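You operate a simulated robot arm through the tools that you are given. There is no shell and no other tool. Be economical: measure what you need, move in short steps, check, and stop when the job is done.

You run a simulated two-armed robot. Do the job below in one go: nothing can be reset, and whatever is moved stays where it is left.

TASK
Stack the brass valve that says "V3" from the packing table top on top of the brass valve marked "V4". Open the grey table drawer, take the bag labelled "10" from the inside of the grey table drawer and put it on the top deck of the cart and shut the drawer again. Open the blue table drawer, put the grey elbow on the packing table top away in the inside of the blue table drawer and shut the drawer again. Put the status marker that says "pass" from the packing table top on top of the green strap roll and the status marker marked "wait" on the grey flow slip there. The order is free. Set down upright: grey elbow, status marker.

Only the result counts: the job must be done as asked and must still hold three seconds after the hand-in. Knocking over, shifting, dropping, spilling or breaking anything else fails it.

THE ROBOT
Two 7-joint arms with two-finger parallel grippers on one trunk, on a base that drives. Base frame: it is fixed to the floor where the robot stands at the start and does not move with it; the origin is under the middle of the robot, x ahead of it, y to its left, z up; the surface under the hand at the start is at about z = 80. Readings come in cm, degrees, newtons and seconds.
The left shoulder is at the start at [2, 11.3, 142.2], the right one opposite. With the tool pointing down near the work surface each hand reaches from about 10 to 48 cm from the robot's upright axis, wherever it stands, measured 20 degrees to its own side. Places, roughly: bag [75, -50, 75]; blue table drawer [20, -30, 70]; brass valve [25, -25, 75]; flow slip [0, -50, 75]; green strap roll (8x7x4 cm) [10, -30, 80]; grey elbow (8x5x6 cm) [40, -60, 80]; grey table drawer [70, -40, 70]; inside of the blue table drawer [10, -40, 60]; status marker [0, -50, 75]; top deck of the cart [290, -60, 80]. Payload 1.57 kg a hand.
The TCP of each hand is the grasp point between the finger pads, 3 cm short of the fingertips. In the tool frame z runs along the fingers and y along their closing line. The gripper opens to 8 cm. The fingers are 1.7 cm wide and 1.2 cm thick; the gripper's body (4 by 8.2 cm) begins 8 cm behind the TCP.
Orientation is told as [roll, pitch, yaw] about the base's x, y, z axes, in that order, counted from this pose: with the fingers straight down and closing along the base's y, the tool's x points along the base's -x, its y along +y and its z along -z.

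THE INTERFACE
- The arms move only by the tool nudge_tool. It takes "left_series", "right_series" or both (then of equal length, played together; a hand with none holds still); each is a list that holds one entry, the list of rows, each a list of 6 numbers: the shift along the base's x, y, z in cm, then the turn, a rotation vector about the base's x, y, z in degrees. In form: [[[dx, dy, dz, rx, ry, rz], ...]]. A call has 1 to 12 rows; each row shifts and turns the commanded pose from where the row before left it. "left_jaw" and "right_jaw" are, for a hand that has rows, the opening, from 0 (shut) to 1 (fully open), set as the call begins (left out, the last holds). Rows are played at 5 a second. More than 5 cm and 8.6 degrees between two rows, or a gripper value outside its range, and nothing of the call is played. Where a pose cannot be reached the arm comes as near as it can. A force on the tool above 40 N (or 10 N above the force at the start of the call, whichever is more), or a blocked arm, ends the call early, and 0.2 s more pass. Each finger travels about 4.5 cm/s and halts on what it meets, pressing with about 31 N; the grip force reading is that of the motor and also rises with nothing between the fingers. The clock runs only during rows and for 0.2 s after the last one: add rows that do not move to give the fingers time. The reply holds the time, the measured pose of the TCP, the force on the tool along the base axes, the opening and the grip force, in the units named above and with some noise, with the torque about the TCP (base axes, N m) and any sound that the robot's microphone picked up.
- Cameras (640 x 400 px; columns grow to the right, rows downward): "scene" is now at [3.88, -5.05, 150.25]; the picture's right is [-0.86, -0.51, 0.00], its down [-0.47, 0.80, -0.36] and it looks along [0.18, -0.31, -0.93] (base axes); focal length 239 px, centre (320, 200). "left" rides on the left gripper at [7.2, 0.7, -12.2] in its tool frame; the picture's right is [-0.09, 1.00, 0.00], its down [-0.84, -0.08, -0.54] and it looks along [-0.54, -0.05, 0.84] (tool axes); focal length 238 px, centre (320, 200). "right" rides on the right gripper at [7.2, -0.7, -12.2] in its tool frame; the picture's right is [0.09, 1.00, 0.00], its down [-0.84, 0.08, -0.54] and it looks along [-0.54, 0.05, 0.84] (tool axes); focal length 238 px, centre (320, 200).
- snapshot(camera): a new picture of that camera. It takes no simulated time.
- raise_lower(by): slides the trunk up (or, below 0, down) by that many cm; the arms and the scene camera ride with it, the base frame stays. It gives what a move gives, with no picture.
- base_move(legs): drives the robot by 1 to 6 legs, each [ahead, left, turn to the left] in cm, cm and degrees, along the robot's own axes; the way and the turn of a leg run together, so that a leg with both is an arc; at most 150 cm and 180 degrees a leg. The arms and the cameras ride along, it lands a little off, and it stops where it bumps. It gives what a move gives.
- aim_head(pan, tilt): turns the head with the scene camera to pan (to the left, within 80 degrees either way) and tilt (down, from -29 to 69), counted from straight ahead of the robot. It gives what a move gives.
- pixel_to_xyz(camera, pixels): for up to 12 pixels [column, row] of the newest picture of that camera ("zoom" is the newest enlarged one), the place [x, y, z] in the base frame of the surface seen there, good to about 0.2 cm. It takes no simulated time.
- zoom(camera, box): a new picture of the part [left, top, right, bottom] of that camera's present view, enlarged. It takes no simulated time.
- job_done(): hands the job in; it is judged then, once.

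Go step by step. Measure first, check grasps and placings, and put right what went wrong. The budget is 138 turns and 172 pictures, counting those below and the enlarged ones. Unless the task says otherwise, let go and move clear before handing in, and close with one line.

The tools are called after ">>>" as a command line: name --argument value ..., lists and objects as JSON in quotes. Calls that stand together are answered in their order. nudge_tool: Moves the arms, as the interface text tells. Its arguments: {"type":"object","properties":{"left_series":{"type":"array"},"left_jaw":{"type":"number"},"right_series":{"type":"array"},"right_jaw":{"type":"number"}},"required":[]} The other tools are called the same way: raise_lower (by) slides the trunk up or down; base_move (legs) drives the base; aim_head (pan, tilt) turns the head that bears the scene camera; snapshot (camera) takes a picture; pixel_to_xyz (camera, pixels) gives the place of the surface under pixels of a picture; zoom (camera, box) takes an enlarged picture of a part of a camera's view; job_done () hands the job in.

At the start:

```text
time_s: 0.0
left_position: [43.28, -4.41, 114.57]
left_ee_rot: [0.0, 0.0, 0.0]
left_force: [-0.4, 0.1, 0.5]
left_wrist_torque: [-0.01, 0.02, -0.03]
left_grip_width: 8.01
left_gripper_force: 0.0
right_position: [25.5, -30.88, 107.23]
right_ee_rot: [0.0, -0.1, -0.1]
right_force: [0.0, -0.3, 0.0]
right_wrist_torque: [-0.03, 0.02, 0.01]
right_grip_width: 7.98
right_gripper_force: 0.1
trunk travel left (down, up): [-47.5, 9.5]
robot x, y, heading: [0.3, 0.03, 0.2]
head pan, tilt: [-59.4, 68.8]
```

scene: 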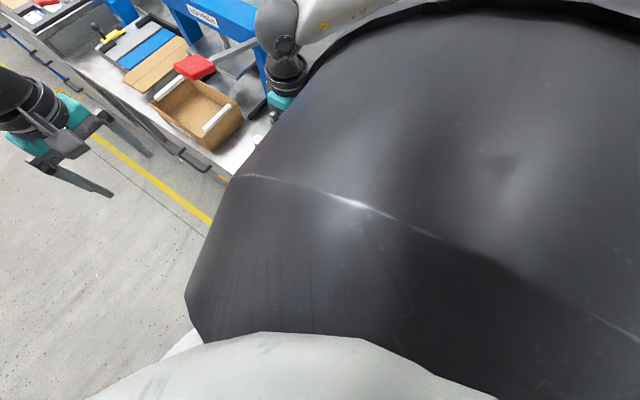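
right: 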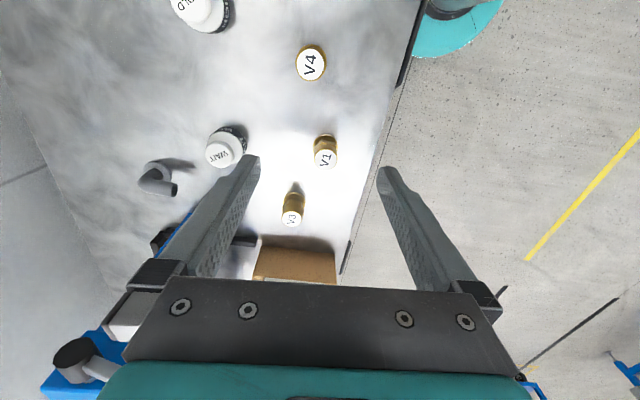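
left: 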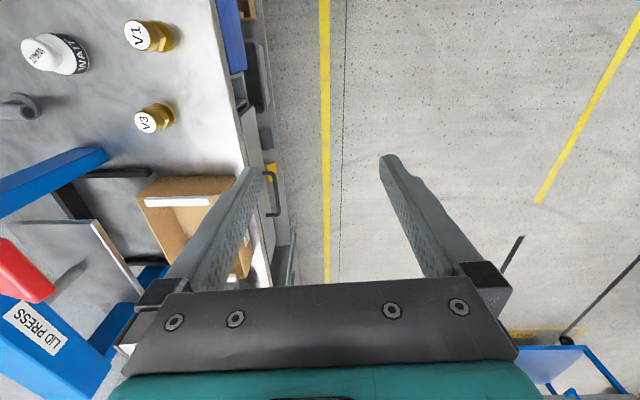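

The pictures show a table to the robot's right with V1, V3, V4 valves and several markers; I'll look around with the head first.

>>> aim_head --pan -80 --tilt 45

>>> snapshot --camera "scene"

>>> pixel_to_xyz --camera "right" --pixels '[[292, 219], [325, 158], [312, 62], [219, 153], [198, 12], [155, 180], [350, 150], [410, 30], [340, 275]]'

```text
time_s: 0.9
left_position: [43.39, -4.46, 114.47]
left_ee_rot: [0.0, 0.0, 0.1]
left_force: [0.4, -0.8, 0.1]
left_wrist_torque: [0.01, 0.0, -0.03]
left_grip_width: 8.01
left_gripper_force: 0.1
right_position: [25.61, -30.72, 107.28]
right_ee_rot: [0.0, 0.0, 0.1]
right_force: [-0.9, 0.4, 0.4]
right_wrist_torque: [0.02, 0.01, -0.05]
right_grip_width: 8.02
right_gripper_force: 0.2
trunk travel left (down, up): [-47.5, 9.5]
robot x, y, heading: [0.36, 0.09, 0.1]
head pan, tilt: [-80.0, 45.0]
```

```text
168 pictures are left
```

scene: 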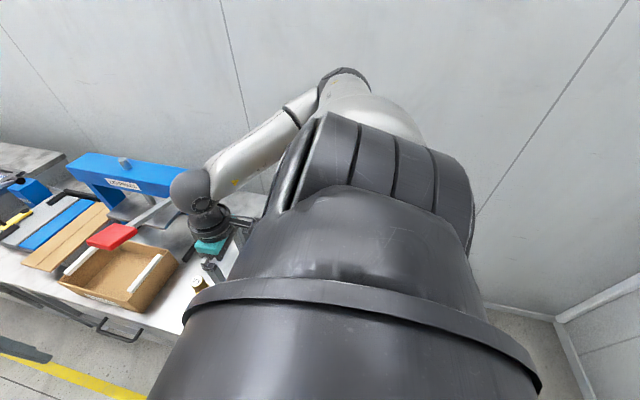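

```text
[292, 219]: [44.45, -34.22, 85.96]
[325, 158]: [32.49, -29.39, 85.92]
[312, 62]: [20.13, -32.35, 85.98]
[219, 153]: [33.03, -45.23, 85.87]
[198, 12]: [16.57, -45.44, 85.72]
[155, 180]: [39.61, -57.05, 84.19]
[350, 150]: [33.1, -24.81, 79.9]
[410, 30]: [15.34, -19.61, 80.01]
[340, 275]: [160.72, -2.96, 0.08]
```

The shoulder blocks the view. I'll back away sideways from the table and turn to face it.

>>> base_move --legs '[[0, 30, 0], [0, 0, -90]]'

>>> aim_head --pan 0 --tilt 45

>>> snapshot --camera "scene"

>>> snapshot --camera "right"

>>> snapshot --camera "left"

```text
time_s: 6.8
left_position: [-5.24, -13.27, 114.66]
left_ee_rot: [0.1, 0.0, -91.0]
left_force: [-0.1, 0.4, 0.0]
left_wrist_torque: [0.03, 0.0, 0.0]
left_grip_width: 8.01
left_gripper_force: 0.1
right_position: [-31.45, 5.18, 107.16]
right_ee_rot: [-0.1, 0.0, -91.0]
right_force: [-0.6, 0.2, 0.3]
right_wrist_torque: [0.0, 0.01, 0.0]
right_grip_width: 7.98
right_gripper_force: 0.0
trunk travel left (down, up): [-47.5, 9.5]
robot x, y, heading: [-0.07, 30.17, -91.2]
head pan, tilt: [-80.0, 45.0]
```

```text
time_s: 8.3
left_position: [-5.41, -13.24, 114.65]
left_ee_rot: [0.1, 0.0, -91.1]
left_force: [0.1, -0.2, 0.2]
left_wrist_torque: [0.01, 0.01, -0.03]
left_grip_width: 8.02
left_gripper_force: 0.1
right_position: [-31.25, 5.2, 107.35]
right_ee_rot: [0.0, -0.2, -91.1]
right_force: [-0.3, -0.2, 0.3]
right_wrist_torque: [-0.01, -0.04, 0.01]
right_grip_width: 8.01
right_gripper_force: 0.0
trunk travel left (down, up): [-47.5, 9.5]
robot x, y, heading: [0.2, 30.12, -90.8]
head pan, tilt: [0.0, 45.0]
```

```text
167 pictures are left
```

scene: 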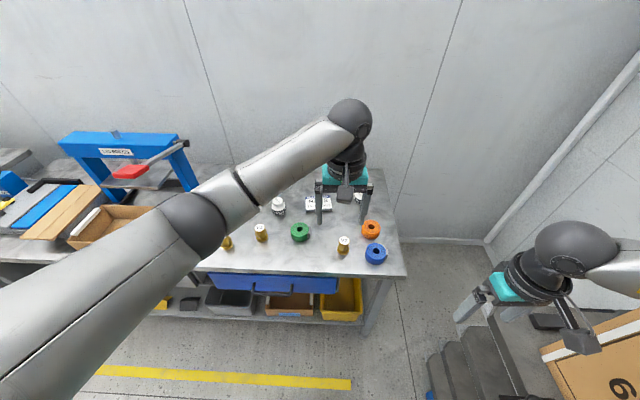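

```text
166 pictures are left
```

right: 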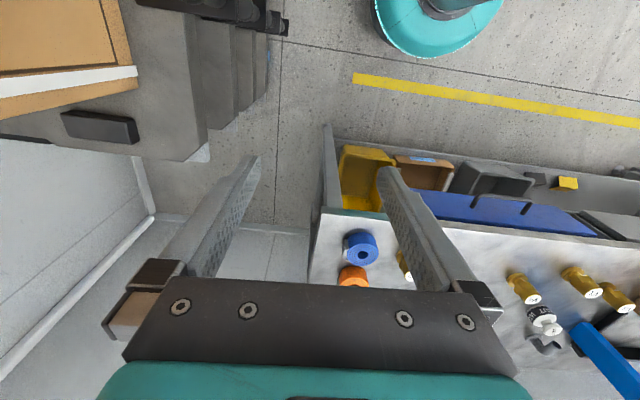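

```text
165 pictures are left
```

left: 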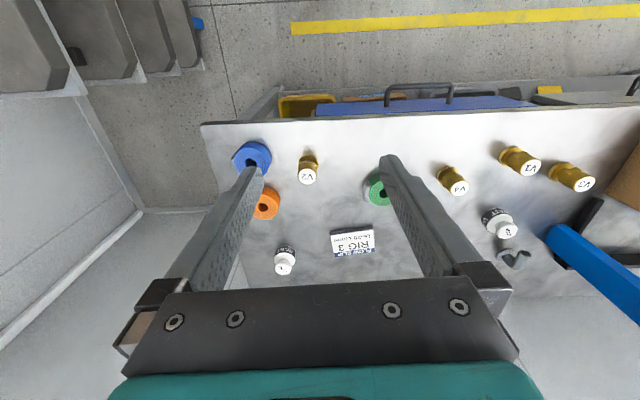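

The robot now faces the table. I measure the visible objects and zoom in to read the labels.

>>> pixel_to_xyz --camera "left" --pixels '[[307, 176], [252, 158], [267, 205], [284, 268], [352, 242], [374, 190], [459, 187], [531, 166], [584, 184], [506, 229], [514, 262], [420, 87]]'

>>> zoom --camera "left" --box '[200, 140, 440, 290]'

>>> zoom --camera "left" --box '[420, 70, 640, 290]'

>>> zoom --camera "scene" --box '[180, 160, 420, 330]'

```text
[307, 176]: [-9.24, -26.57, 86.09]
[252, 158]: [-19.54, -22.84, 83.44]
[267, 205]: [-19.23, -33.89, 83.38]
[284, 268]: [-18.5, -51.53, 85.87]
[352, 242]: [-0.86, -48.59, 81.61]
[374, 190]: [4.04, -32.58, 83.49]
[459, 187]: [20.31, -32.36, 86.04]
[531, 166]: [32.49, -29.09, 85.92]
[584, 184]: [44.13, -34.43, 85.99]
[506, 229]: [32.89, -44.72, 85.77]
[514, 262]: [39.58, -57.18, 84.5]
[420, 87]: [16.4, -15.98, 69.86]
```

```text
2.67 times, centred on (320, 215) of left
```

zoom: 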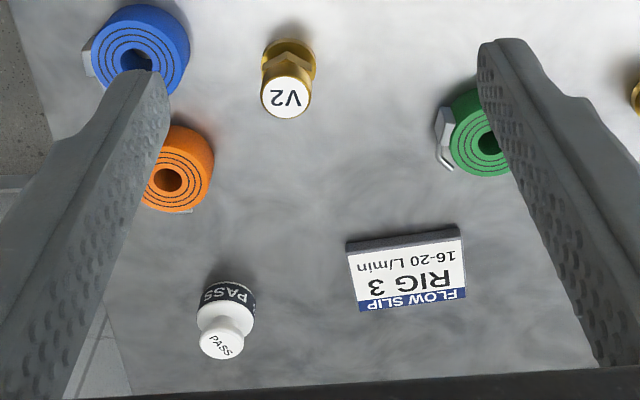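

```text
1.82 times, centred on (530, 180) of left
```

zoom: 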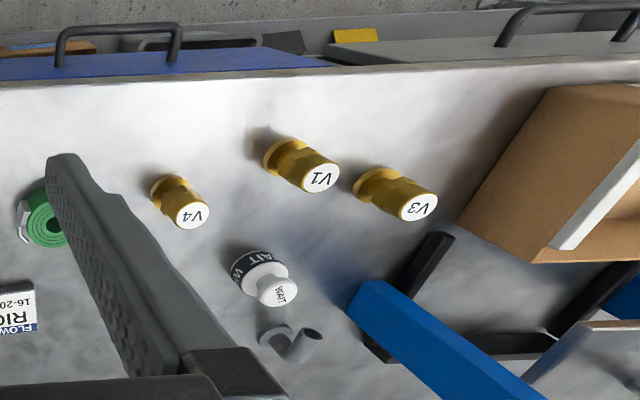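

```text
2.35 times, centred on (300, 245) of scene
```

zoom: 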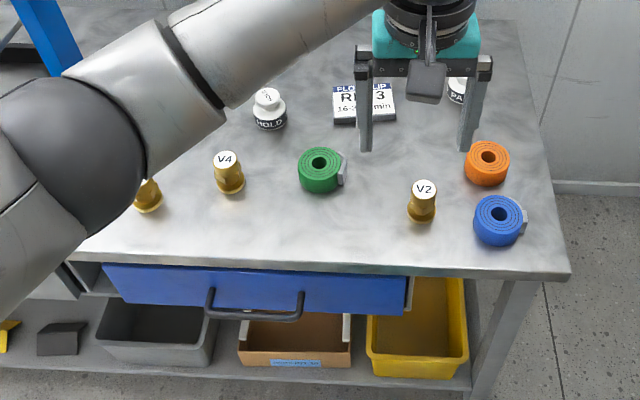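

Labels are read: V4 at about [20,-32], V3 [44,-34], PASS [-18,-51], WAIT [33,-45]. I check the stack on the right side, the press height, and the other table before driving closer.

>>> pixel_to_xyz --camera "right" --pixels '[[60, 40], [130, 70], [215, 80], [260, 90], [120, 130], [325, 215], [590, 340], [445, 15]]'

>>> pixel_to_xyz --camera "scene" --pixels '[[120, 140], [130, 172], [183, 150], [70, 225], [45, 197], [120, 207], [600, 380], [445, 350], [210, 250], [405, 275], [255, 310], [360, 198]]'

>>> aim_head --pan 45 --tilt 35

>>> snapshot --camera "scene"

```text
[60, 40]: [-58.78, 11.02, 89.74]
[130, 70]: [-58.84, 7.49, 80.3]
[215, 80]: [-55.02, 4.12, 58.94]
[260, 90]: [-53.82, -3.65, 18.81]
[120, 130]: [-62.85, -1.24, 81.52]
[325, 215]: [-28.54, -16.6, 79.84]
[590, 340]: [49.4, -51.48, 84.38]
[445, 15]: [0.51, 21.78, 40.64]
```

```text
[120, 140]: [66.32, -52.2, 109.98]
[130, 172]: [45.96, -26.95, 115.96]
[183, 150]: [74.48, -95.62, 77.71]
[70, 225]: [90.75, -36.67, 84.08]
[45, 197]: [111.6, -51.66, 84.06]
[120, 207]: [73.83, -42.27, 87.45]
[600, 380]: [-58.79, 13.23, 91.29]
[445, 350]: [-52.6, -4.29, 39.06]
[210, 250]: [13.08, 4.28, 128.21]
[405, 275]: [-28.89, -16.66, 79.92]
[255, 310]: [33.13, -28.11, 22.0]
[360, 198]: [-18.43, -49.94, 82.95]
```

```text
time_s: 9.4
left_position: [-5.35, -13.08, 114.58]
left_ee_rot: [-0.1, -0.1, -91.0]
left_force: [0.7, -0.7, -0.5]
left_wrist_torque: [-0.02, -0.03, 0.01]
left_grip_width: 8.02
left_gripper_force: 0.1
right_position: [-31.33, 5.27, 107.37]
right_ee_rot: [-0.1, 0.0, -91.0]
right_force: [0.1, -0.3, 1.2]
right_wrist_torque: [0.0, 0.04, -0.01]
right_grip_width: 7.99
right_gripper_force: 0.1
trunk travel left (down, up): [-47.5, 9.5]
robot x, y, heading: [0.26, 30.01, -91.0]
head pan, tilt: [45.0, 35.0]
```

```text
161 pictures are left
```

scene: 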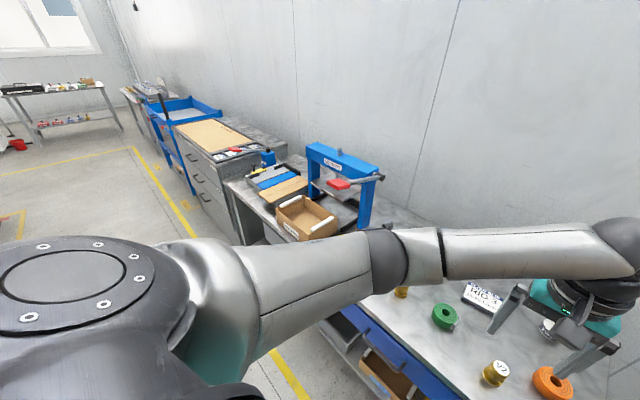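

The table front edge is at y≈-16.6. I need the press's lever position (red pad at (338,184)) since it may overhang V3, so I measure it.

>>> pixel_to_xyz --camera "scene" --pixels '[[338, 184], [355, 182], [380, 178], [312, 150], [380, 172], [365, 215], [305, 215], [330, 225], [285, 200], [270, 175], [200, 100], [190, 140]]'

>>> zoom --camera "scene" --box '[100, 60, 420, 260]'

```text
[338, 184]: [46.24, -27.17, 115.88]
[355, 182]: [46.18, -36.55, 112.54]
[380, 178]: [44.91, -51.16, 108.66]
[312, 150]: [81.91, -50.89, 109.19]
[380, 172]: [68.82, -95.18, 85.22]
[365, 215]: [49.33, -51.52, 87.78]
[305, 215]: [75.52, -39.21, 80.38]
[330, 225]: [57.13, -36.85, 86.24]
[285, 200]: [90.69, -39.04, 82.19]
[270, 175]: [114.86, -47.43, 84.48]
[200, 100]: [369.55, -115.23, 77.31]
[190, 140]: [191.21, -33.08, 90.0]
```

```text
2.00 times, centred on (260, 160) of scene
```

zoom: 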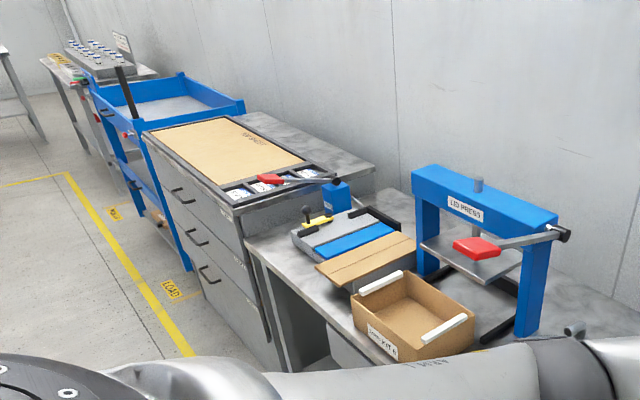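

The press lever lies over x≈46, y −24…−52 at z 109–116, directly above V3, so I'll have to tilt the hand in from lower x. I measure the base disc outline (right view) to know how close the robot can drive.

>>> snapshot --camera "right"

>>> pixel_to_xyz --camera "right" --pixels '[[445, 52], [380, 20], [490, 30], [420, 55], [400, 45], [470, 45], [440, 5], [500, 205], [430, 205], [590, 228]]'

>>> aim_head --pan 0 --tilt 69

>>> snapshot --camera "scene"

```text
159 pictures are left
```

right: 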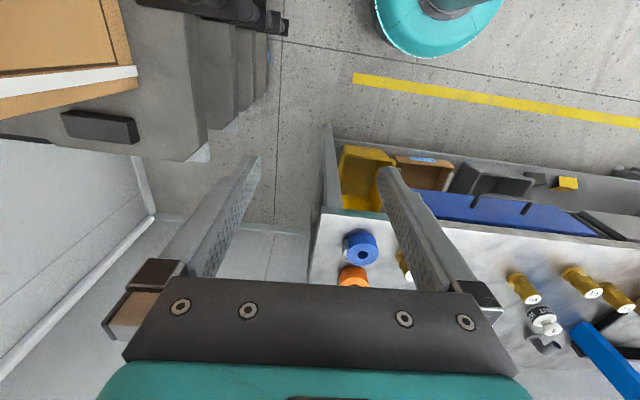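

```text
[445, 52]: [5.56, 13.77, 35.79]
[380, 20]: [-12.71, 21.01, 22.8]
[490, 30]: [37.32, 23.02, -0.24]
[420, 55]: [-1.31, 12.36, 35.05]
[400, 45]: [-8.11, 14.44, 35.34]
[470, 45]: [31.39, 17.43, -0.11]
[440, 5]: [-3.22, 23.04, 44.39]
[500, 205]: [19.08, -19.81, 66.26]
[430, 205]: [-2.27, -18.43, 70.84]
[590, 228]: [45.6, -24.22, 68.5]
```

```text
time_s: 10.6
left_position: [-5.39, -13.18, 114.54]
left_ee_rot: [0.0, 0.0, -91.0]
left_force: [-0.1, 0.1, 0.4]
left_wrist_torque: [0.01, -0.01, -0.01]
left_grip_width: 7.99
left_gripper_force: 0.0
right_position: [-31.34, 5.28, 107.27]
right_ee_rot: [-0.1, 0.0, -91.1]
right_force: [-0.1, 0.4, -0.8]
right_wrist_torque: [0.0, 0.02, 0.0]
right_grip_width: 7.99
right_gripper_force: 0.0
trunk travel left (down, up): [-47.5, 9.5]
robot x, y, heading: [-0.12, 29.86, -91.2]
head pan, tilt: [0.0, 68.8]
```

```text
158 pictures are left
```

scene: 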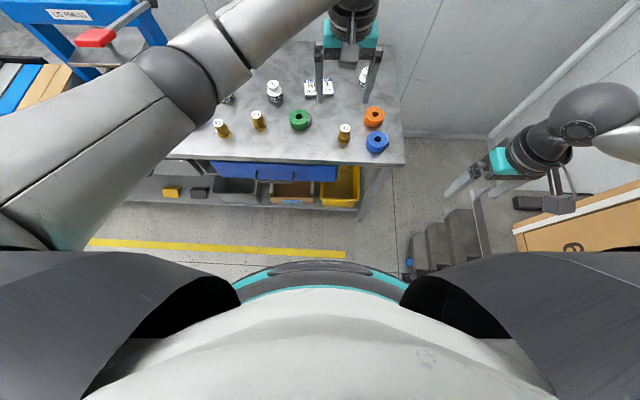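

The base disc reaches about 18 cm ahead of the axis and the table edge is at y −16.6, so axis y≈2 is the closest safe spot. I lift the right hand while lowering the trunk for longer reach, then drive in.

>>> nudge_tool --right_series '[[[3, 0, 4, 0, 0, 0], [3, 0, 4, 0, 0, 0], [0, 0, 4, 0, 0, 0], [0, 0, 4, 0, 0, 0], [0, 0, 4, 0, 0, 0]]]' --left_series '[[[0, 0, 3, 0, 0, 0], [0, 0, 3, 0, 0, 0], [0, 0, 3, 0, 0, 0], [0, 0, 3, 0, 0, 0], [0, 0, 0, 0, 0, 0]]]'

>>> raise_lower --by -25

>>> base_move --legs '[[27.5, 6, 1]]'

>>> aim_head --pan 0 --tilt 55

>>> snapshot --camera "scene"

>>> snapshot --camera "right"

>>> snapshot --camera "left"

```text
time_s: 11.8
left_position: [-5.18, -13.07, 126.66]
left_ee_rot: [0.0, 0.0, -90.9]
left_force: [-0.3, 0.2, -0.6]
left_wrist_torque: [0.02, 0.01, 0.01]
left_grip_width: 8.02
left_gripper_force: 0.1
right_position: [-25.27, 5.35, 127.22]
right_ee_rot: [-0.1, 0.1, -91.0]
right_force: [0.8, 0.6, 0.6]
right_wrist_torque: [0.01, -0.01, 0.02]
right_grip_width: 8.0
right_gripper_force: 0.1
trunk travel left (down, up): [-47.5, 9.5]
robot x, y, heading: [-0.07, 29.97, -90.9]
head pan, tilt: [0.0, 68.8]
```

```text
time_s: 14.3
left_position: [-5.3, -13.09, 101.57]
left_ee_rot: [-0.1, 0.0, -91.1]
left_force: [0.6, -0.3, -0.2]
left_wrist_torque: [-0.01, 0.02, -0.01]
left_grip_width: 8.03
left_gripper_force: 0.1
right_position: [-25.26, 5.18, 102.08]
right_ee_rot: [-0.1, -0.1, -91.0]
right_force: [0.5, 0.6, -0.1]
right_wrist_torque: [0.04, 0.0, 0.0]
right_grip_width: 7.98
right_gripper_force: 0.0
trunk travel left (down, up): [-22.5, 34.5]
robot x, y, heading: [0.2, 30.06, -90.9]
head pan, tilt: [0.0, 68.8]
```

```text
time_s: 16.3
left_position: [1.31, -39.73, 101.43]
left_ee_rot: [0.0, 0.0, -89.8]
left_force: [-0.2, 0.0, 0.8]
left_wrist_torque: [0.0, -0.01, 0.02]
left_grip_width: 7.99
left_gripper_force: 0.2
right_position: [-19.19, -21.84, 102.27]
right_ee_rot: [0.0, 0.0, -89.8]
right_force: [0.5, 0.0, -1.0]
right_wrist_torque: [-0.01, 0.02, -0.01]
right_grip_width: 8.01
right_gripper_force: 0.0
trunk travel left (down, up): [-22.5, 34.5]
robot x, y, heading: [5.38, 3.59, -89.8]
head pan, tilt: [0.0, 68.8]
```

```text
time_s: 17.0
left_position: [1.3, -39.68, 101.59]
left_ee_rot: [0.0, -0.1, -89.7]
left_force: [0.8, 0.4, -0.1]
left_wrist_torque: [-0.04, -0.02, 0.01]
left_grip_width: 7.98
left_gripper_force: 0.0
right_position: [-19.24, -21.72, 102.13]
right_ee_rot: [0.0, 0.1, -89.8]
right_force: [0.0, 0.3, -0.6]
right_wrist_torque: [0.01, 0.02, 0.01]
right_grip_width: 8.0
right_gripper_force: 0.1
trunk travel left (down, up): [-22.5, 34.5]
robot x, y, heading: [6.03, 3.44, -89.6]
head pan, tilt: [0.0, 55.0]
```

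```text
157 pictures are left
```

scene: 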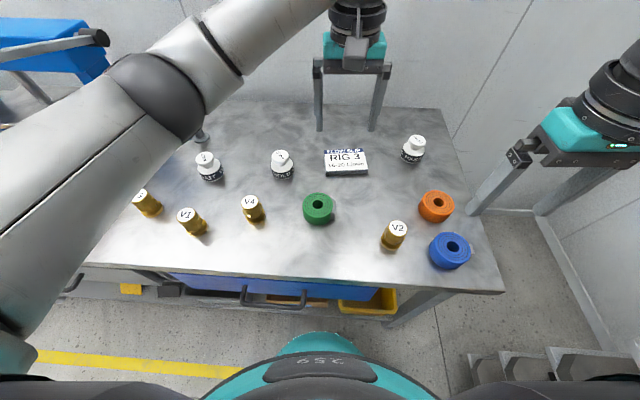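

```text
156 pictures are left
```

right: 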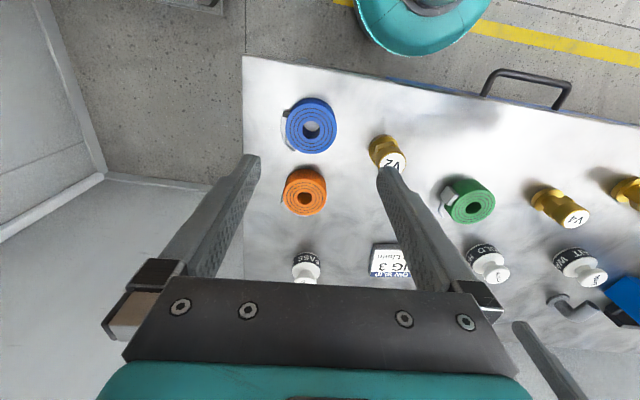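

```text
155 pictures are left
```

left: 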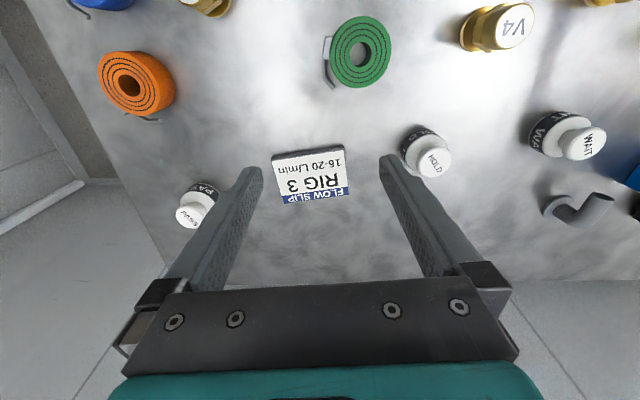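

The scene is clear and there is one flow slip. I measure the tops and bases of markers, roll and slip precisely.

>>> zoom --camera "scene" --box '[170, 110, 470, 290]'

>>> pixel_to_xyz --camera "scene" --pixels '[[416, 141], [413, 158], [412, 163], [346, 162], [329, 152], [364, 150], [330, 174], [367, 172], [205, 158], [210, 175], [318, 196], [318, 219]]'

>>> pixel_to_xyz --camera "left" --pixels '[[188, 216], [206, 188], [360, 18], [360, 86], [333, 52], [390, 52], [585, 143], [560, 120], [545, 140], [312, 175], [575, 210], [548, 205]]'

```text
2.13 times, centred on (320, 200) of scene
```

zoom: 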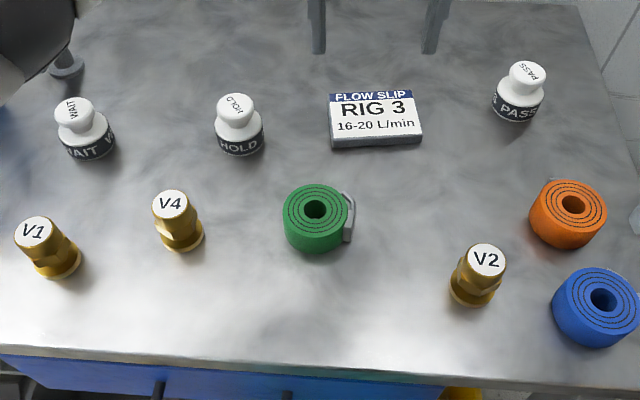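

```text
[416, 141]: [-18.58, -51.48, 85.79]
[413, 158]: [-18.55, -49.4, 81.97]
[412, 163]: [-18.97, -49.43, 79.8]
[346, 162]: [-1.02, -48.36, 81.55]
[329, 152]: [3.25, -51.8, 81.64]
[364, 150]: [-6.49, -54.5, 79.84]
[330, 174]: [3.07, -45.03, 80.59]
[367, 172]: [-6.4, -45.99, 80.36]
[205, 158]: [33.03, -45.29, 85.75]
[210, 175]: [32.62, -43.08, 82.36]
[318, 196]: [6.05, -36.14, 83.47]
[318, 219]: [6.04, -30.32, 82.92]
```

```text
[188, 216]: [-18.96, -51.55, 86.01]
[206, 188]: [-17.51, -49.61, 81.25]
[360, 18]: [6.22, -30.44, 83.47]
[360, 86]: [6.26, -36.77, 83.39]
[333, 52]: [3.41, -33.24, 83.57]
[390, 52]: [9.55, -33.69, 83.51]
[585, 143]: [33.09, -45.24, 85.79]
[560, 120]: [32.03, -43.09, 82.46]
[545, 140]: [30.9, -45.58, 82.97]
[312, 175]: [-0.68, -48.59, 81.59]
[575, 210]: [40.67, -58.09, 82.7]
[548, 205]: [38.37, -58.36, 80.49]
```

PASS marker centre is [-18.7,-51.6], band z 80–83, ~5 cm wide; green roll centre [6.4,-33.5], top 83.5. I move the right hand over PASS and the left hand aside.

>>> nudge_tool --right_series '[[[0, -5, 0, 0, 0, 0], [0.5, -5, 0, 0, 0, 0], [0, -5, 0, 0, 0, 0], [0, -5, 0, 0, 0, 0], [0, -5, 0, 0, 0, 0], [0, -4.9, 0, 0, 0, 0], [0, 0, -3, 0, 0, 0], [0, 0, -3, 0, 0, 0], [0, 0, 0, 0, 0, 0]]]' --left_series '[[[3, 3, 1, 0, 0, 0], [3, 3, 1, 0, 0, 0], [3, 3, 1, 0, 0, 0], [3, 3, 1, 0, 0, 0], [3, 3, 1, 0, 0, 0], [0, 0, 0, 0, 0, 0], [0, 0, 0, 0, 0, 0], [0, 0, 0, 0, 0, 0], [0, 0, 0, 0, 0, 0]]]'

>>> snapshot --camera "right"

>>> snapshot --camera "scene"

```text
refused: row 2 steps farther than a row can; nothing moved
```

```text
153 pictures are left
```

right: 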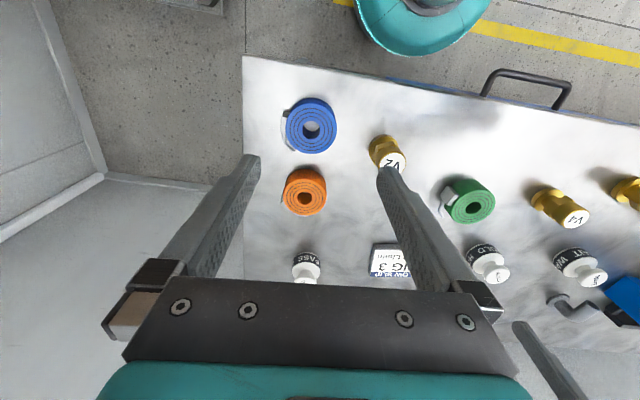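

```text
152 pictures are left
```

scene: 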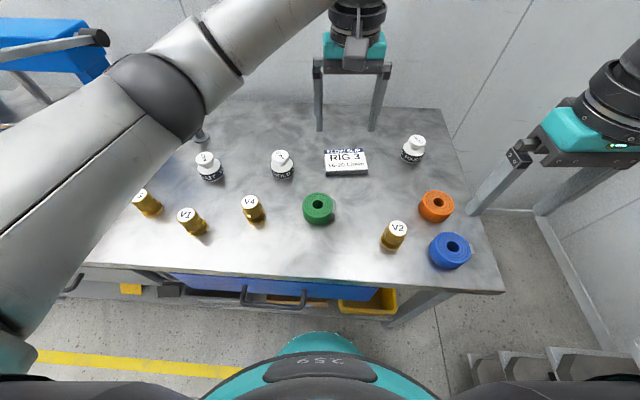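

Row 2 was a hair over 5 cm; I resend it with smaller steps.

>>> nudge_tool --right_series '[[[0.5, -4.8, 0, 0, 0, 0], [0, -5, 0, 0, 0, 0], [0, -5, 0, 0, 0, 0], [0, -5, 0, 0, 0, 0], [0, -5, 0, 0, 0, 0], [0, -4.9, 0, 0, 0, 0], [0, 0, -3, 0, 0, 0], [0, 0, -3, 0, 0, 0], [0, 0, 0, 0, 0, 0]]]' --left_series '[[[3, 3, 1, 0, 0, 0], [3, 3, 1, 0, 0, 0], [3, 3, 1, 0, 0, 0], [3, 3, 1, 0, 0, 0], [3, 3, 1, 0, 0, 0], [0, 0, 0, 0, 0, 0], [0, 0, 0, 0, 0, 0], [0, 0, 0, 0, 0, 0], [0, 0, 0, 0, 0, 0]]]'

>>> snapshot --camera "right"

>>> snapshot --camera "scene"

```text
time_s: 19.0
left_position: [15.93, -24.5, 107.03]
left_ee_rot: [0.1, 0.0, -89.8]
left_force: [-0.1, 0.1, -0.3]
left_wrist_torque: [0.03, -0.01, 0.0]
left_grip_width: 8.0
left_gripper_force: 0.1
right_position: [-18.46, -51.29, 96.11]
right_ee_rot: [-0.1, -0.1, -89.8]
right_force: [0.4, -0.4, 0.9]
right_wrist_torque: [0.01, -0.01, 0.02]
right_grip_width: 8.01
right_gripper_force: 0.0
trunk travel left (down, up): [-22.5, 34.5]
robot x, y, heading: [5.51, 3.62, -89.7]
head pan, tilt: [0.0, 55.0]
```

```text
151 pictures are left
```

right: 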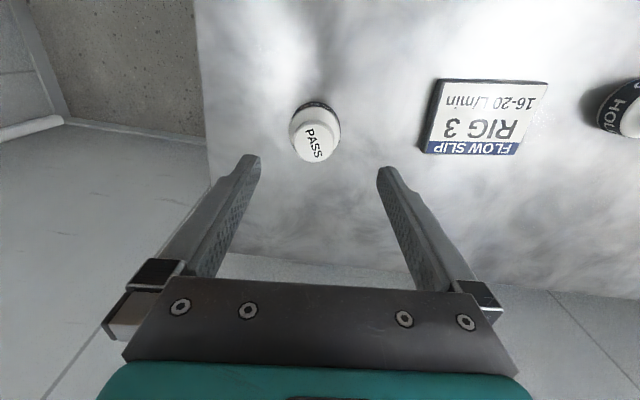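

```text
150 pictures are left
```

scene: 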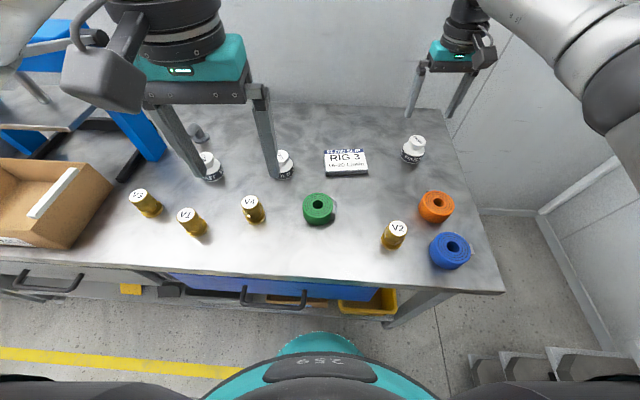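

The PASS marker sits between the fingers at (315,140). I descend to z≈83.5, then close.

>>> nudge_tool --right_series '[[[-0.2, -0.3, -4, 0, 0, 0], [0, 0, -4, 0, 0, 0], [0, 0, -3, 0, 0, 0], [0, 0, -1.5, 0, 0, 0], [0, 0, 0, 0, 0, 0]]]'

>>> nudge_tool --right_series '[[[0, 0, 0, 0, 0, 0], [0, 0, 0, 0, 0, 0], [0, 0, 0, 0, 0, 0], [0, 0, 0, 0, 0, 0], [0, 0, 0, 0, 0, 0]]]' --right_jaw 0

>>> snapshot --camera "right"

```text
time_s: 20.2
left_position: [15.97, -24.43, 106.94]
left_ee_rot: [-0.1, 0.0, -89.9]
left_force: [-0.6, -0.4, 0.3]
left_wrist_torque: [0.02, 0.0, 0.01]
left_grip_width: 7.97
left_gripper_force: 0.1
right_position: [-18.75, -51.91, 83.82]
right_ee_rot: [0.0, 0.0, -89.8]
right_force: [0.3, -0.2, -0.8]
right_wrist_torque: [-0.04, 0.01, 0.02]
right_grip_width: 8.0
right_gripper_force: 0.0
trunk travel left (down, up): [-22.5, 34.5]
robot x, y, heading: [5.57, 3.52, -89.9]
head pan, tilt: [0.0, 55.0]
```

```text
time_s: 21.4
left_position: [16.0, -24.45, 106.93]
left_ee_rot: [0.0, 0.0, -89.9]
left_force: [0.4, 0.3, 0.7]
left_wrist_torque: [-0.01, 0.0, -0.01]
left_grip_width: 8.01
left_gripper_force: 0.0
right_position: [-18.79, -51.89, 83.8]
right_ee_rot: [0.0, 0.0, -89.8]
right_force: [0.4, 0.7, -0.2]
right_wrist_torque: [0.02, -0.01, -0.01]
right_grip_width: 5.45
right_gripper_force: 30.6
trunk travel left (down, up): [-22.5, 34.5]
robot x, y, heading: [5.64, 3.47, -89.7]
head pan, tilt: [0.0, 55.0]
```

```text
149 pictures are left
```

right: 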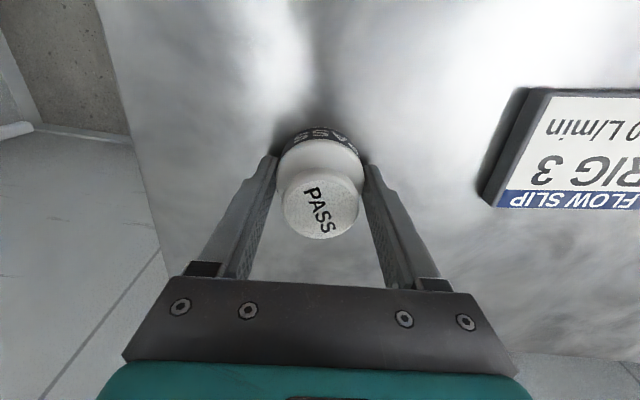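

PASS is gripped (width 5.45 cm). I lift it, and pull the left hand back out of the way before crossing to the green roll.

>>> nudge_tool --right_series '[[[0, 0, 4, 0, 0, 0], [0, 0, 4, 0, 0, 0], [0, 0, 4, 0, 0, 0], [0, 2, 1, 0, 0, 0], [4, 2.5, 0, 0, 0, 0], [4, 2.7, 0, 0, 0, 0], [4, 2.7, 0, 0, 0, 0], [4, 2.7, 0, 0, 0, 0], [4, 2.7, 0, 0, 0, 0], [4, 2.7, 0, 0, 0, 0], [1.1, 0, -2, 0, 0, 0], [0, 0, 0, 0, 0, 0]]]' --left_series '[[[2, 3, 1, 0, 0, 0], [2, 3, 1, 0, 0, 0], [2, 3, 1, 0, 0, 0], [2, 3, 1, 0, 0, 0], [0, 0, 0, 0, 0, 0], [0, 0, 0, 0, 0, 0], [0, 0, 0, 0, 0, 0], [0, 0, 0, 0, 0, 0], [0, 0, 0, 0, 0, 0], [0, 0, 0, 0, 0, 0], [0, 0, 0, 0, 0, 0], [0, 0, 0, 0, 0, 0]]]'

>>> snapshot --camera "scene"

>>> snapshot --camera "right"

```text
time_s: 24.0
left_position: [24.26, -14.21, 112.33]
left_ee_rot: [-0.1, 0.1, -89.9]
left_force: [0.1, 0.3, 0.3]
left_wrist_torque: [-0.03, 0.01, 0.01]
left_grip_width: 8.0
left_gripper_force: 0.0
left hand out of reach, approached as far as the arm can: row 3, 4
right_position: [6.44, -33.88, 94.72]
right_ee_rot: [0.0, 0.0, -89.8]
right_force: [0.5, 0.9, -0.6]
right_wrist_torque: [0.0, 0.0, 0.02]
right_grip_width: 5.45
right_gripper_force: 30.9
trunk travel left (down, up): [-22.5, 34.5]
robot x, y, heading: [5.58, 3.44, -89.7]
head pan, tilt: [0.0, 55.0]
```

```text
148 pictures are left
```

scene: 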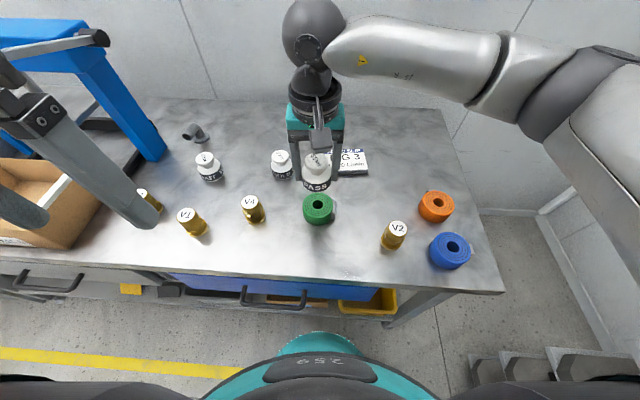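

```text
147 pictures are left
```

right: 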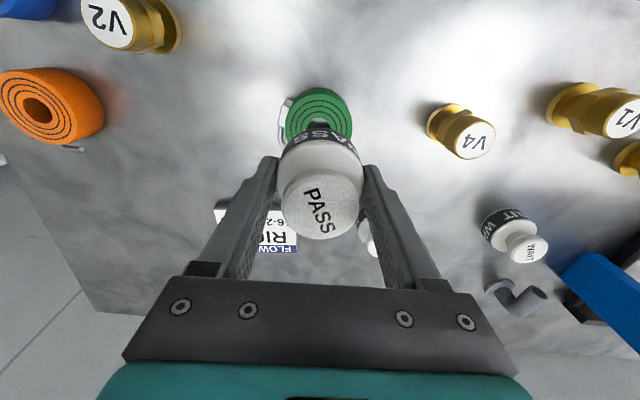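

Marker is above the roll, aligned. I lower 7.2 cm, then release and rise.

>>> nudge_tool --right_series '[[[0, 0, -3, 0, 0, 0], [0, 0, -2.5, 0, 0, 0], [0, 0, -1.2, 0, 0, 0], [0, 0, -0.6, 0, 0, 0], [0, 0, 0, 0, 0, 0]]]'

>>> snapshot --camera "right"

>>> zoom --camera "scene" --box '[240, 130, 400, 240]'

```text
time_s: 25.2
left_position: [24.28, -14.31, 112.42]
left_ee_rot: [0.0, 0.1, -89.7]
left_force: [0.8, -0.2, 0.2]
left_wrist_torque: [0.01, -0.02, 0.01]
left_grip_width: 8.05
left_gripper_force: 0.1
right_position: [6.31, -33.77, 87.48]
right_ee_rot: [0.1, 0.0, -89.8]
right_force: [0.1, 0.3, -1.1]
right_wrist_torque: [0.01, -0.02, -0.01]
right_grip_width: 5.43
right_gripper_force: 30.5
trunk travel left (down, up): [-22.5, 34.5]
robot x, y, heading: [5.85, 3.58, -89.7]
head pan, tilt: [0.0, 55.0]
```

```text
146 pictures are left
```

right: 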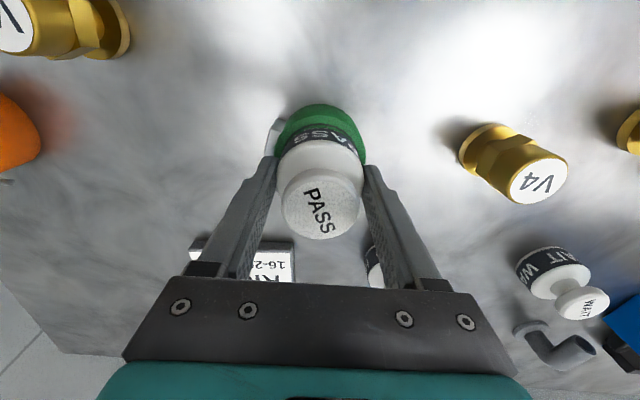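

```text
3.64 times, centred on (320, 185) of scene
```

zoom: 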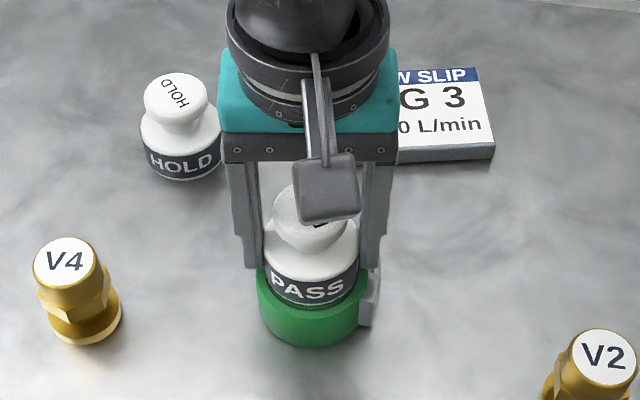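

Band bottom is at the roll's top. I ease down 0.2 cm, then open.

>>> nudge_tool --right_series '[[[0, 0, -0.2, 0, 0, 0], [0, 0, 0, 0, 0, 0]]]'

>>> nudge_tool --right_series '[[[0, 0, 0, 0, 0, 0], [0, 0, 0, 0, 0, 0], [0, 0, 0, 0, 0, 0], [0, 0, 0, 0, 0, 0]]]' --right_jaw 1

>>> nudge_tool --right_series '[[[0, 0, 3, 0, 0, 0], [0, 0, 4, 0, 0, 0], [0, 0, 4, 0, 0, 0], [0, 0, 3, 0, 0, 0], [-4, 0, 0, 0, 0, 0], [-4, 0, 0, 0, 0, 0], [-4, 0, 0, 0, 0, 0], [-3, 0, 0, 0, 0, 0], [0, 0, 0, 0, 0, 0]]]'

>>> snapshot --camera "scene"

```text
time_s: 25.8
left_position: [24.26, -14.34, 112.56]
left_ee_rot: [-0.1, 0.0, -89.8]
left_force: [0.0, -0.3, 0.4]
left_wrist_torque: [-0.02, -0.01, 0.04]
left_grip_width: 7.99
left_gripper_force: 0.1
right_position: [6.18, -33.64, 87.32]
right_ee_rot: [0.1, 0.1, -89.8]
right_force: [0.2, 0.9, -1.2]
right_wrist_torque: [0.01, -0.03, -0.01]
right_grip_width: 5.43
right_gripper_force: 30.8
trunk travel left (down, up): [-22.5, 34.5]
robot x, y, heading: [5.32, 3.89, -89.9]
head pan, tilt: [0.0, 55.0]
```

```text
time_s: 26.8
left_position: [24.21, -14.35, 112.44]
left_ee_rot: [-0.1, -0.1, -89.8]
left_force: [-0.1, 0.3, -0.4]
left_wrist_torque: [-0.01, 0.01, -0.03]
left_grip_width: 7.98
left_gripper_force: 0.1
right_position: [6.29, -33.65, 87.34]
right_ee_rot: [0.0, -0.1, -89.8]
right_force: [-0.1, -0.2, 0.9]
right_wrist_torque: [0.01, 0.02, 0.0]
right_grip_width: 8.0
right_gripper_force: 0.1
trunk travel left (down, up): [-22.5, 34.5]
robot x, y, heading: [5.52, 3.94, -89.8]
head pan, tilt: [0.0, 55.0]
```

```text
time_s: 28.8
left_position: [24.34, -14.21, 112.45]
left_ee_rot: [-0.1, 0.1, -89.8]
left_force: [-0.3, 0.2, 0.5]
left_wrist_torque: [-0.02, -0.03, 0.0]
left_grip_width: 8.03
left_gripper_force: 0.1
right_position: [-8.82, -33.54, 101.03]
right_ee_rot: [0.0, 0.0, -89.8]
right_force: [0.9, 0.3, -0.5]
right_wrist_torque: [-0.02, -0.02, -0.02]
right_grip_width: 8.01
right_gripper_force: 0.1
trunk travel left (down, up): [-22.5, 34.5]
robot x, y, heading: [5.62, 3.42, -89.9]
head pan, tilt: [0.0, 55.0]
```

```text
144 pictures are left
```

scene: 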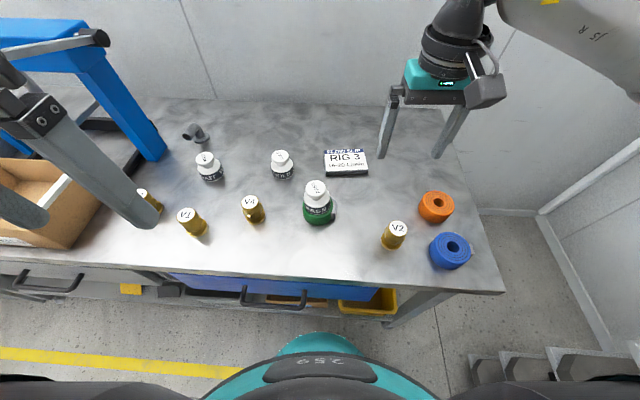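

PASS stands on the green roll at (317,195). Next WAIT with the left hand: approach along x≈24 then sideways, keeping clear of the press lever.

>>> nudge_tool --left_series '[[[0, -4.5, -1, 0, 0, 0], [0, -4.5, -1, 0, 0, 0], [0, -4.5, -1, 0, 0, 0], [0, -4.5, -1, 0, 0, 0], [0, -4.5, -1, 0, 0, 0], [0, -4.5, -1, 0, 0, 0], [0, -4, -1, 0, 0, 0], [3, 0, -2, 0, 0, 0], [3, 0, -2, 0, 0, 0], [0, 0, 0, 0, 0, 0]]]' --right_series '[[[-2, 3, 0, 0, 0, 0], [-2, 3, 0, 0, 0, 0], [-2, 3, 0, 0, 0, 0], [0, 3, 0, 0, 0, 0], [0, 0, 0, 0, 0, 0], [0, 0, 0, 0, 0, 0], [0, 0, 0, 0, 0, 0], [0, 0, 0, 0, 0, 0], [0, 0, 0, 0, 0, 0], [0, 0, 0, 0, 0, 0]]]'

>>> snapshot --camera "scene"

>>> snapshot --camera "left"

```text
time_s: 31.0
left_position: [30.12, -45.3, 100.79]
left_ee_rot: [0.0, 0.0, -89.8]
left_force: [-0.1, 0.2, 0.4]
left_wrist_torque: [0.03, -0.01, 0.03]
left_grip_width: 8.03
left_gripper_force: 0.1
right_position: [-14.79, -21.64, 100.98]
right_ee_rot: [0.0, 0.0, -89.8]
right_force: [-0.9, -0.4, 0.2]
right_wrist_torque: [-0.02, 0.01, 0.02]
right_grip_width: 7.99
right_gripper_force: 0.1
trunk travel left (down, up): [-22.5, 34.5]
robot x, y, heading: [5.93, 3.3, -89.8]
head pan, tilt: [0.0, 55.0]
```

```text
143 pictures are left
```

scene: 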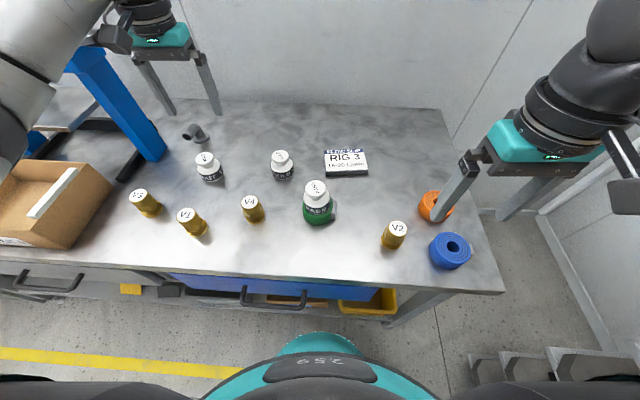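

```text
142 pictures are left
```

left: 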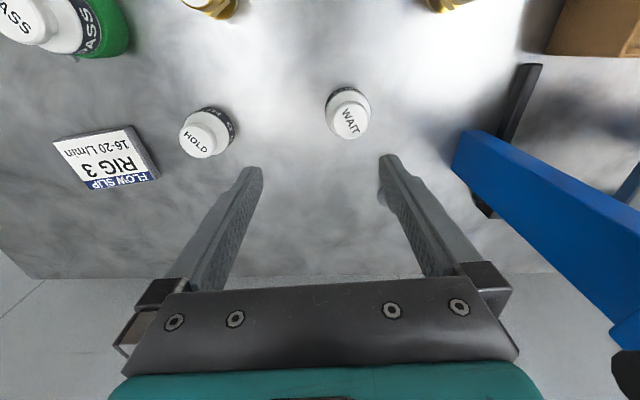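

WAIT is almost centred at (348,115). Before moving 3 cm more toward the press, I look at forearm/lever clearance.

>>> aim_head --pan 30 --tilt 35

>>> snapshot --camera "scene"

```text
time_s: 32.0
left_position: [30.08, -45.26, 100.83]
left_ee_rot: [0.0, 0.0, -89.8]
left_force: [0.2, -0.5, 0.3]
left_wrist_torque: [0.01, -0.01, -0.03]
left_grip_width: 7.97
left_gripper_force: 0.1
right_position: [-14.69, -21.69, 101.18]
right_ee_rot: [0.0, 0.0, -89.8]
right_force: [-0.9, 0.4, 1.0]
right_wrist_torque: [0.04, 0.0, -0.04]
right_grip_width: 7.98
right_gripper_force: 0.0
trunk travel left (down, up): [-22.5, 34.5]
robot x, y, heading: [5.43, 3.78, -89.7]
head pan, tilt: [30.0, 35.0]
```

```text
141 pictures are left
```

scene: 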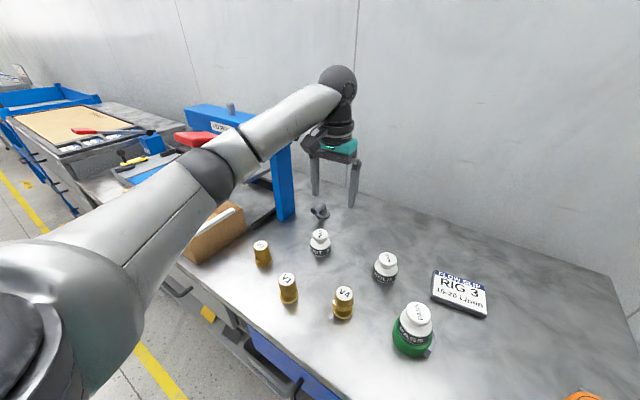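

>>> pixel_to_xyz --camera "scene" --pixels '[[205, 170], [220, 155], [245, 145], [265, 130], [300, 105], [335, 80], [190, 137], [235, 175], [318, 140], [305, 148]]'

```text
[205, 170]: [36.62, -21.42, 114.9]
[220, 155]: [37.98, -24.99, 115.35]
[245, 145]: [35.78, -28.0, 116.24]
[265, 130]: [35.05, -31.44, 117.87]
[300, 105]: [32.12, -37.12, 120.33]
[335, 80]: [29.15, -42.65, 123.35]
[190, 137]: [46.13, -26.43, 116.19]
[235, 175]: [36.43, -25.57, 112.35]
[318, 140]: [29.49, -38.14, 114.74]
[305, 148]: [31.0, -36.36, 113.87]
```

The left elbow (~x 38–43) is too tight against the lever at x 43.5+. I'll retract the left arm and use the right arm from a base position further along +x instead.

>>> nudge_tool --left_series '[[[-3, 0, 2, 0, 0, 0], [-3, 0, 2, 0, 0, 0], [-2, 4, 1, 0, 0, 0], [-2, 4, 1, 0, 0, 0], [-2, 4, 1, 0, 0, 0], [-2, 4, 1, 0, 0, 0], [0, 4.5, 1, 0, 0, 0], [0, 4.5, 1, 0, 0, 0], [0, 4.5, 1, 0, 0, 0], [0, 0, 0, 0, 0, 0]]]'

>>> snapshot --camera "scene"

```text
time_s: 34.2
left_position: [16.31, -15.89, 112.31]
left_ee_rot: [0.0, 0.0, -89.9]
left_force: [-0.6, 0.2, -0.4]
left_wrist_torque: [-0.01, -0.01, 0.03]
left_grip_width: 8.0
left_gripper_force: 0.0
right_position: [-14.71, -21.74, 100.98]
right_ee_rot: [0.1, 0.0, -89.8]
right_force: [0.7, 0.3, -0.5]
right_wrist_torque: [0.0, -0.02, -0.02]
right_grip_width: 8.02
right_gripper_force: 0.1
trunk travel left (down, up): [-22.5, 34.5]
robot x, y, heading: [5.86, 3.64, -89.7]
head pan, tilt: [30.0, 35.0]
```

```text
140 pictures are left
```

scene: 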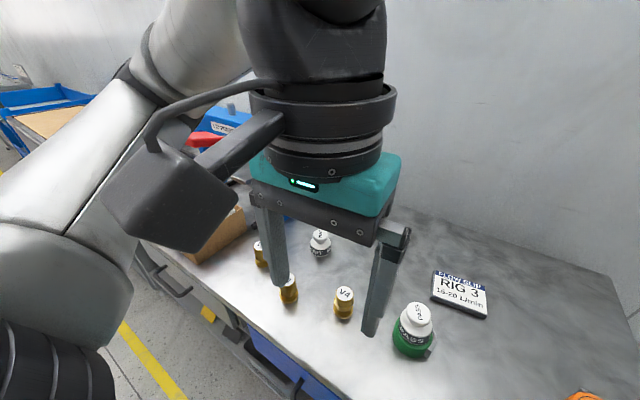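

>>> pixel_to_xyz --camera "scene" --pixels '[[160, 60], [120, 90], [60, 130], [100, 200], [200, 30], [300, 40], [150, 20], [235, 60], [205, 138], [90, 110]]'

```text
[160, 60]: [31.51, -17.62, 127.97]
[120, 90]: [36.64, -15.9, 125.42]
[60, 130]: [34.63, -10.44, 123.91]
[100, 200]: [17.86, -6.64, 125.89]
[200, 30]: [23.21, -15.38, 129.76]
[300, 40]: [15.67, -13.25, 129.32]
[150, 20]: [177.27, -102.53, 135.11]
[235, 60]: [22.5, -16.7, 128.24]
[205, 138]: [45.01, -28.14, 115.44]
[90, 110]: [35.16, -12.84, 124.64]
```

>>> nudge_tool --left_series '[[[-2, 0, 3, 0, 0, 0], [-2, 0, 3, 0, 0, 0], [0, 0, 0, 0, 0, 0]]]'

>>> base_move --legs '[[0, 14, 0]]'

>>> snapshot --camera "scene"

>>> snapshot --camera "right"

```text
time_s: 35.0
left_position: [12.2, -15.56, 117.84]
left_ee_rot: [0.0, 0.0, -89.8]
left_force: [0.2, 0.1, -0.1]
left_wrist_torque: [-0.03, 0.01, -0.04]
left_grip_width: 8.01
left_gripper_force: 0.0
right_position: [-14.8, -21.69, 101.04]
right_ee_rot: [-0.1, -0.1, -89.9]
right_force: [0.3, -0.1, 0.2]
right_wrist_torque: [0.02, 0.02, -0.03]
right_grip_width: 8.0
right_gripper_force: 0.1
trunk travel left (down, up): [-22.5, 34.5]
robot x, y, heading: [5.25, 3.7, -89.8]
head pan, tilt: [30.0, 35.0]
```

```text
time_s: 36.3
left_position: [26.82, -15.6, 117.86]
left_ee_rot: [0.0, -0.1, -89.7]
left_force: [-0.4, 1.1, 0.0]
left_wrist_torque: [-0.02, 0.01, 0.01]
left_grip_width: 7.98
left_gripper_force: 0.1
right_position: [-0.31, -21.71, 101.07]
right_ee_rot: [-0.2, -0.1, -89.5]
right_force: [1.3, 0.3, 0.0]
right_wrist_torque: [0.01, 0.04, -0.03]
right_grip_width: 8.01
right_gripper_force: 0.0
trunk travel left (down, up): [-22.5, 34.5]
robot x, y, heading: [20.14, 3.66, -89.5]
head pan, tilt: [30.0, 35.0]
```

```text
139 pictures are left
```

scene: 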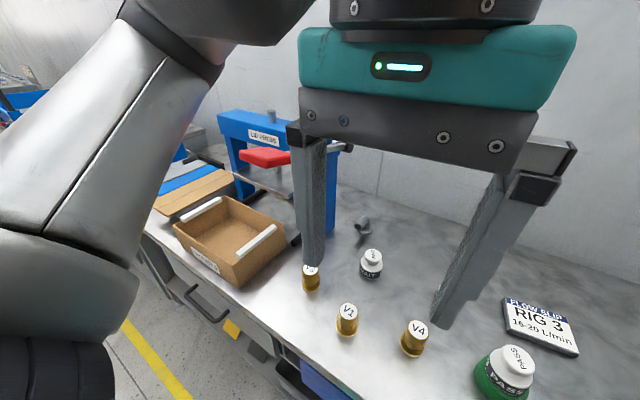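

```text
138 pictures are left
```

right: 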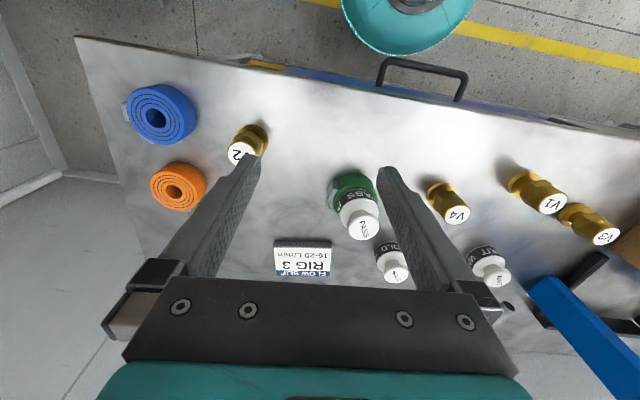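

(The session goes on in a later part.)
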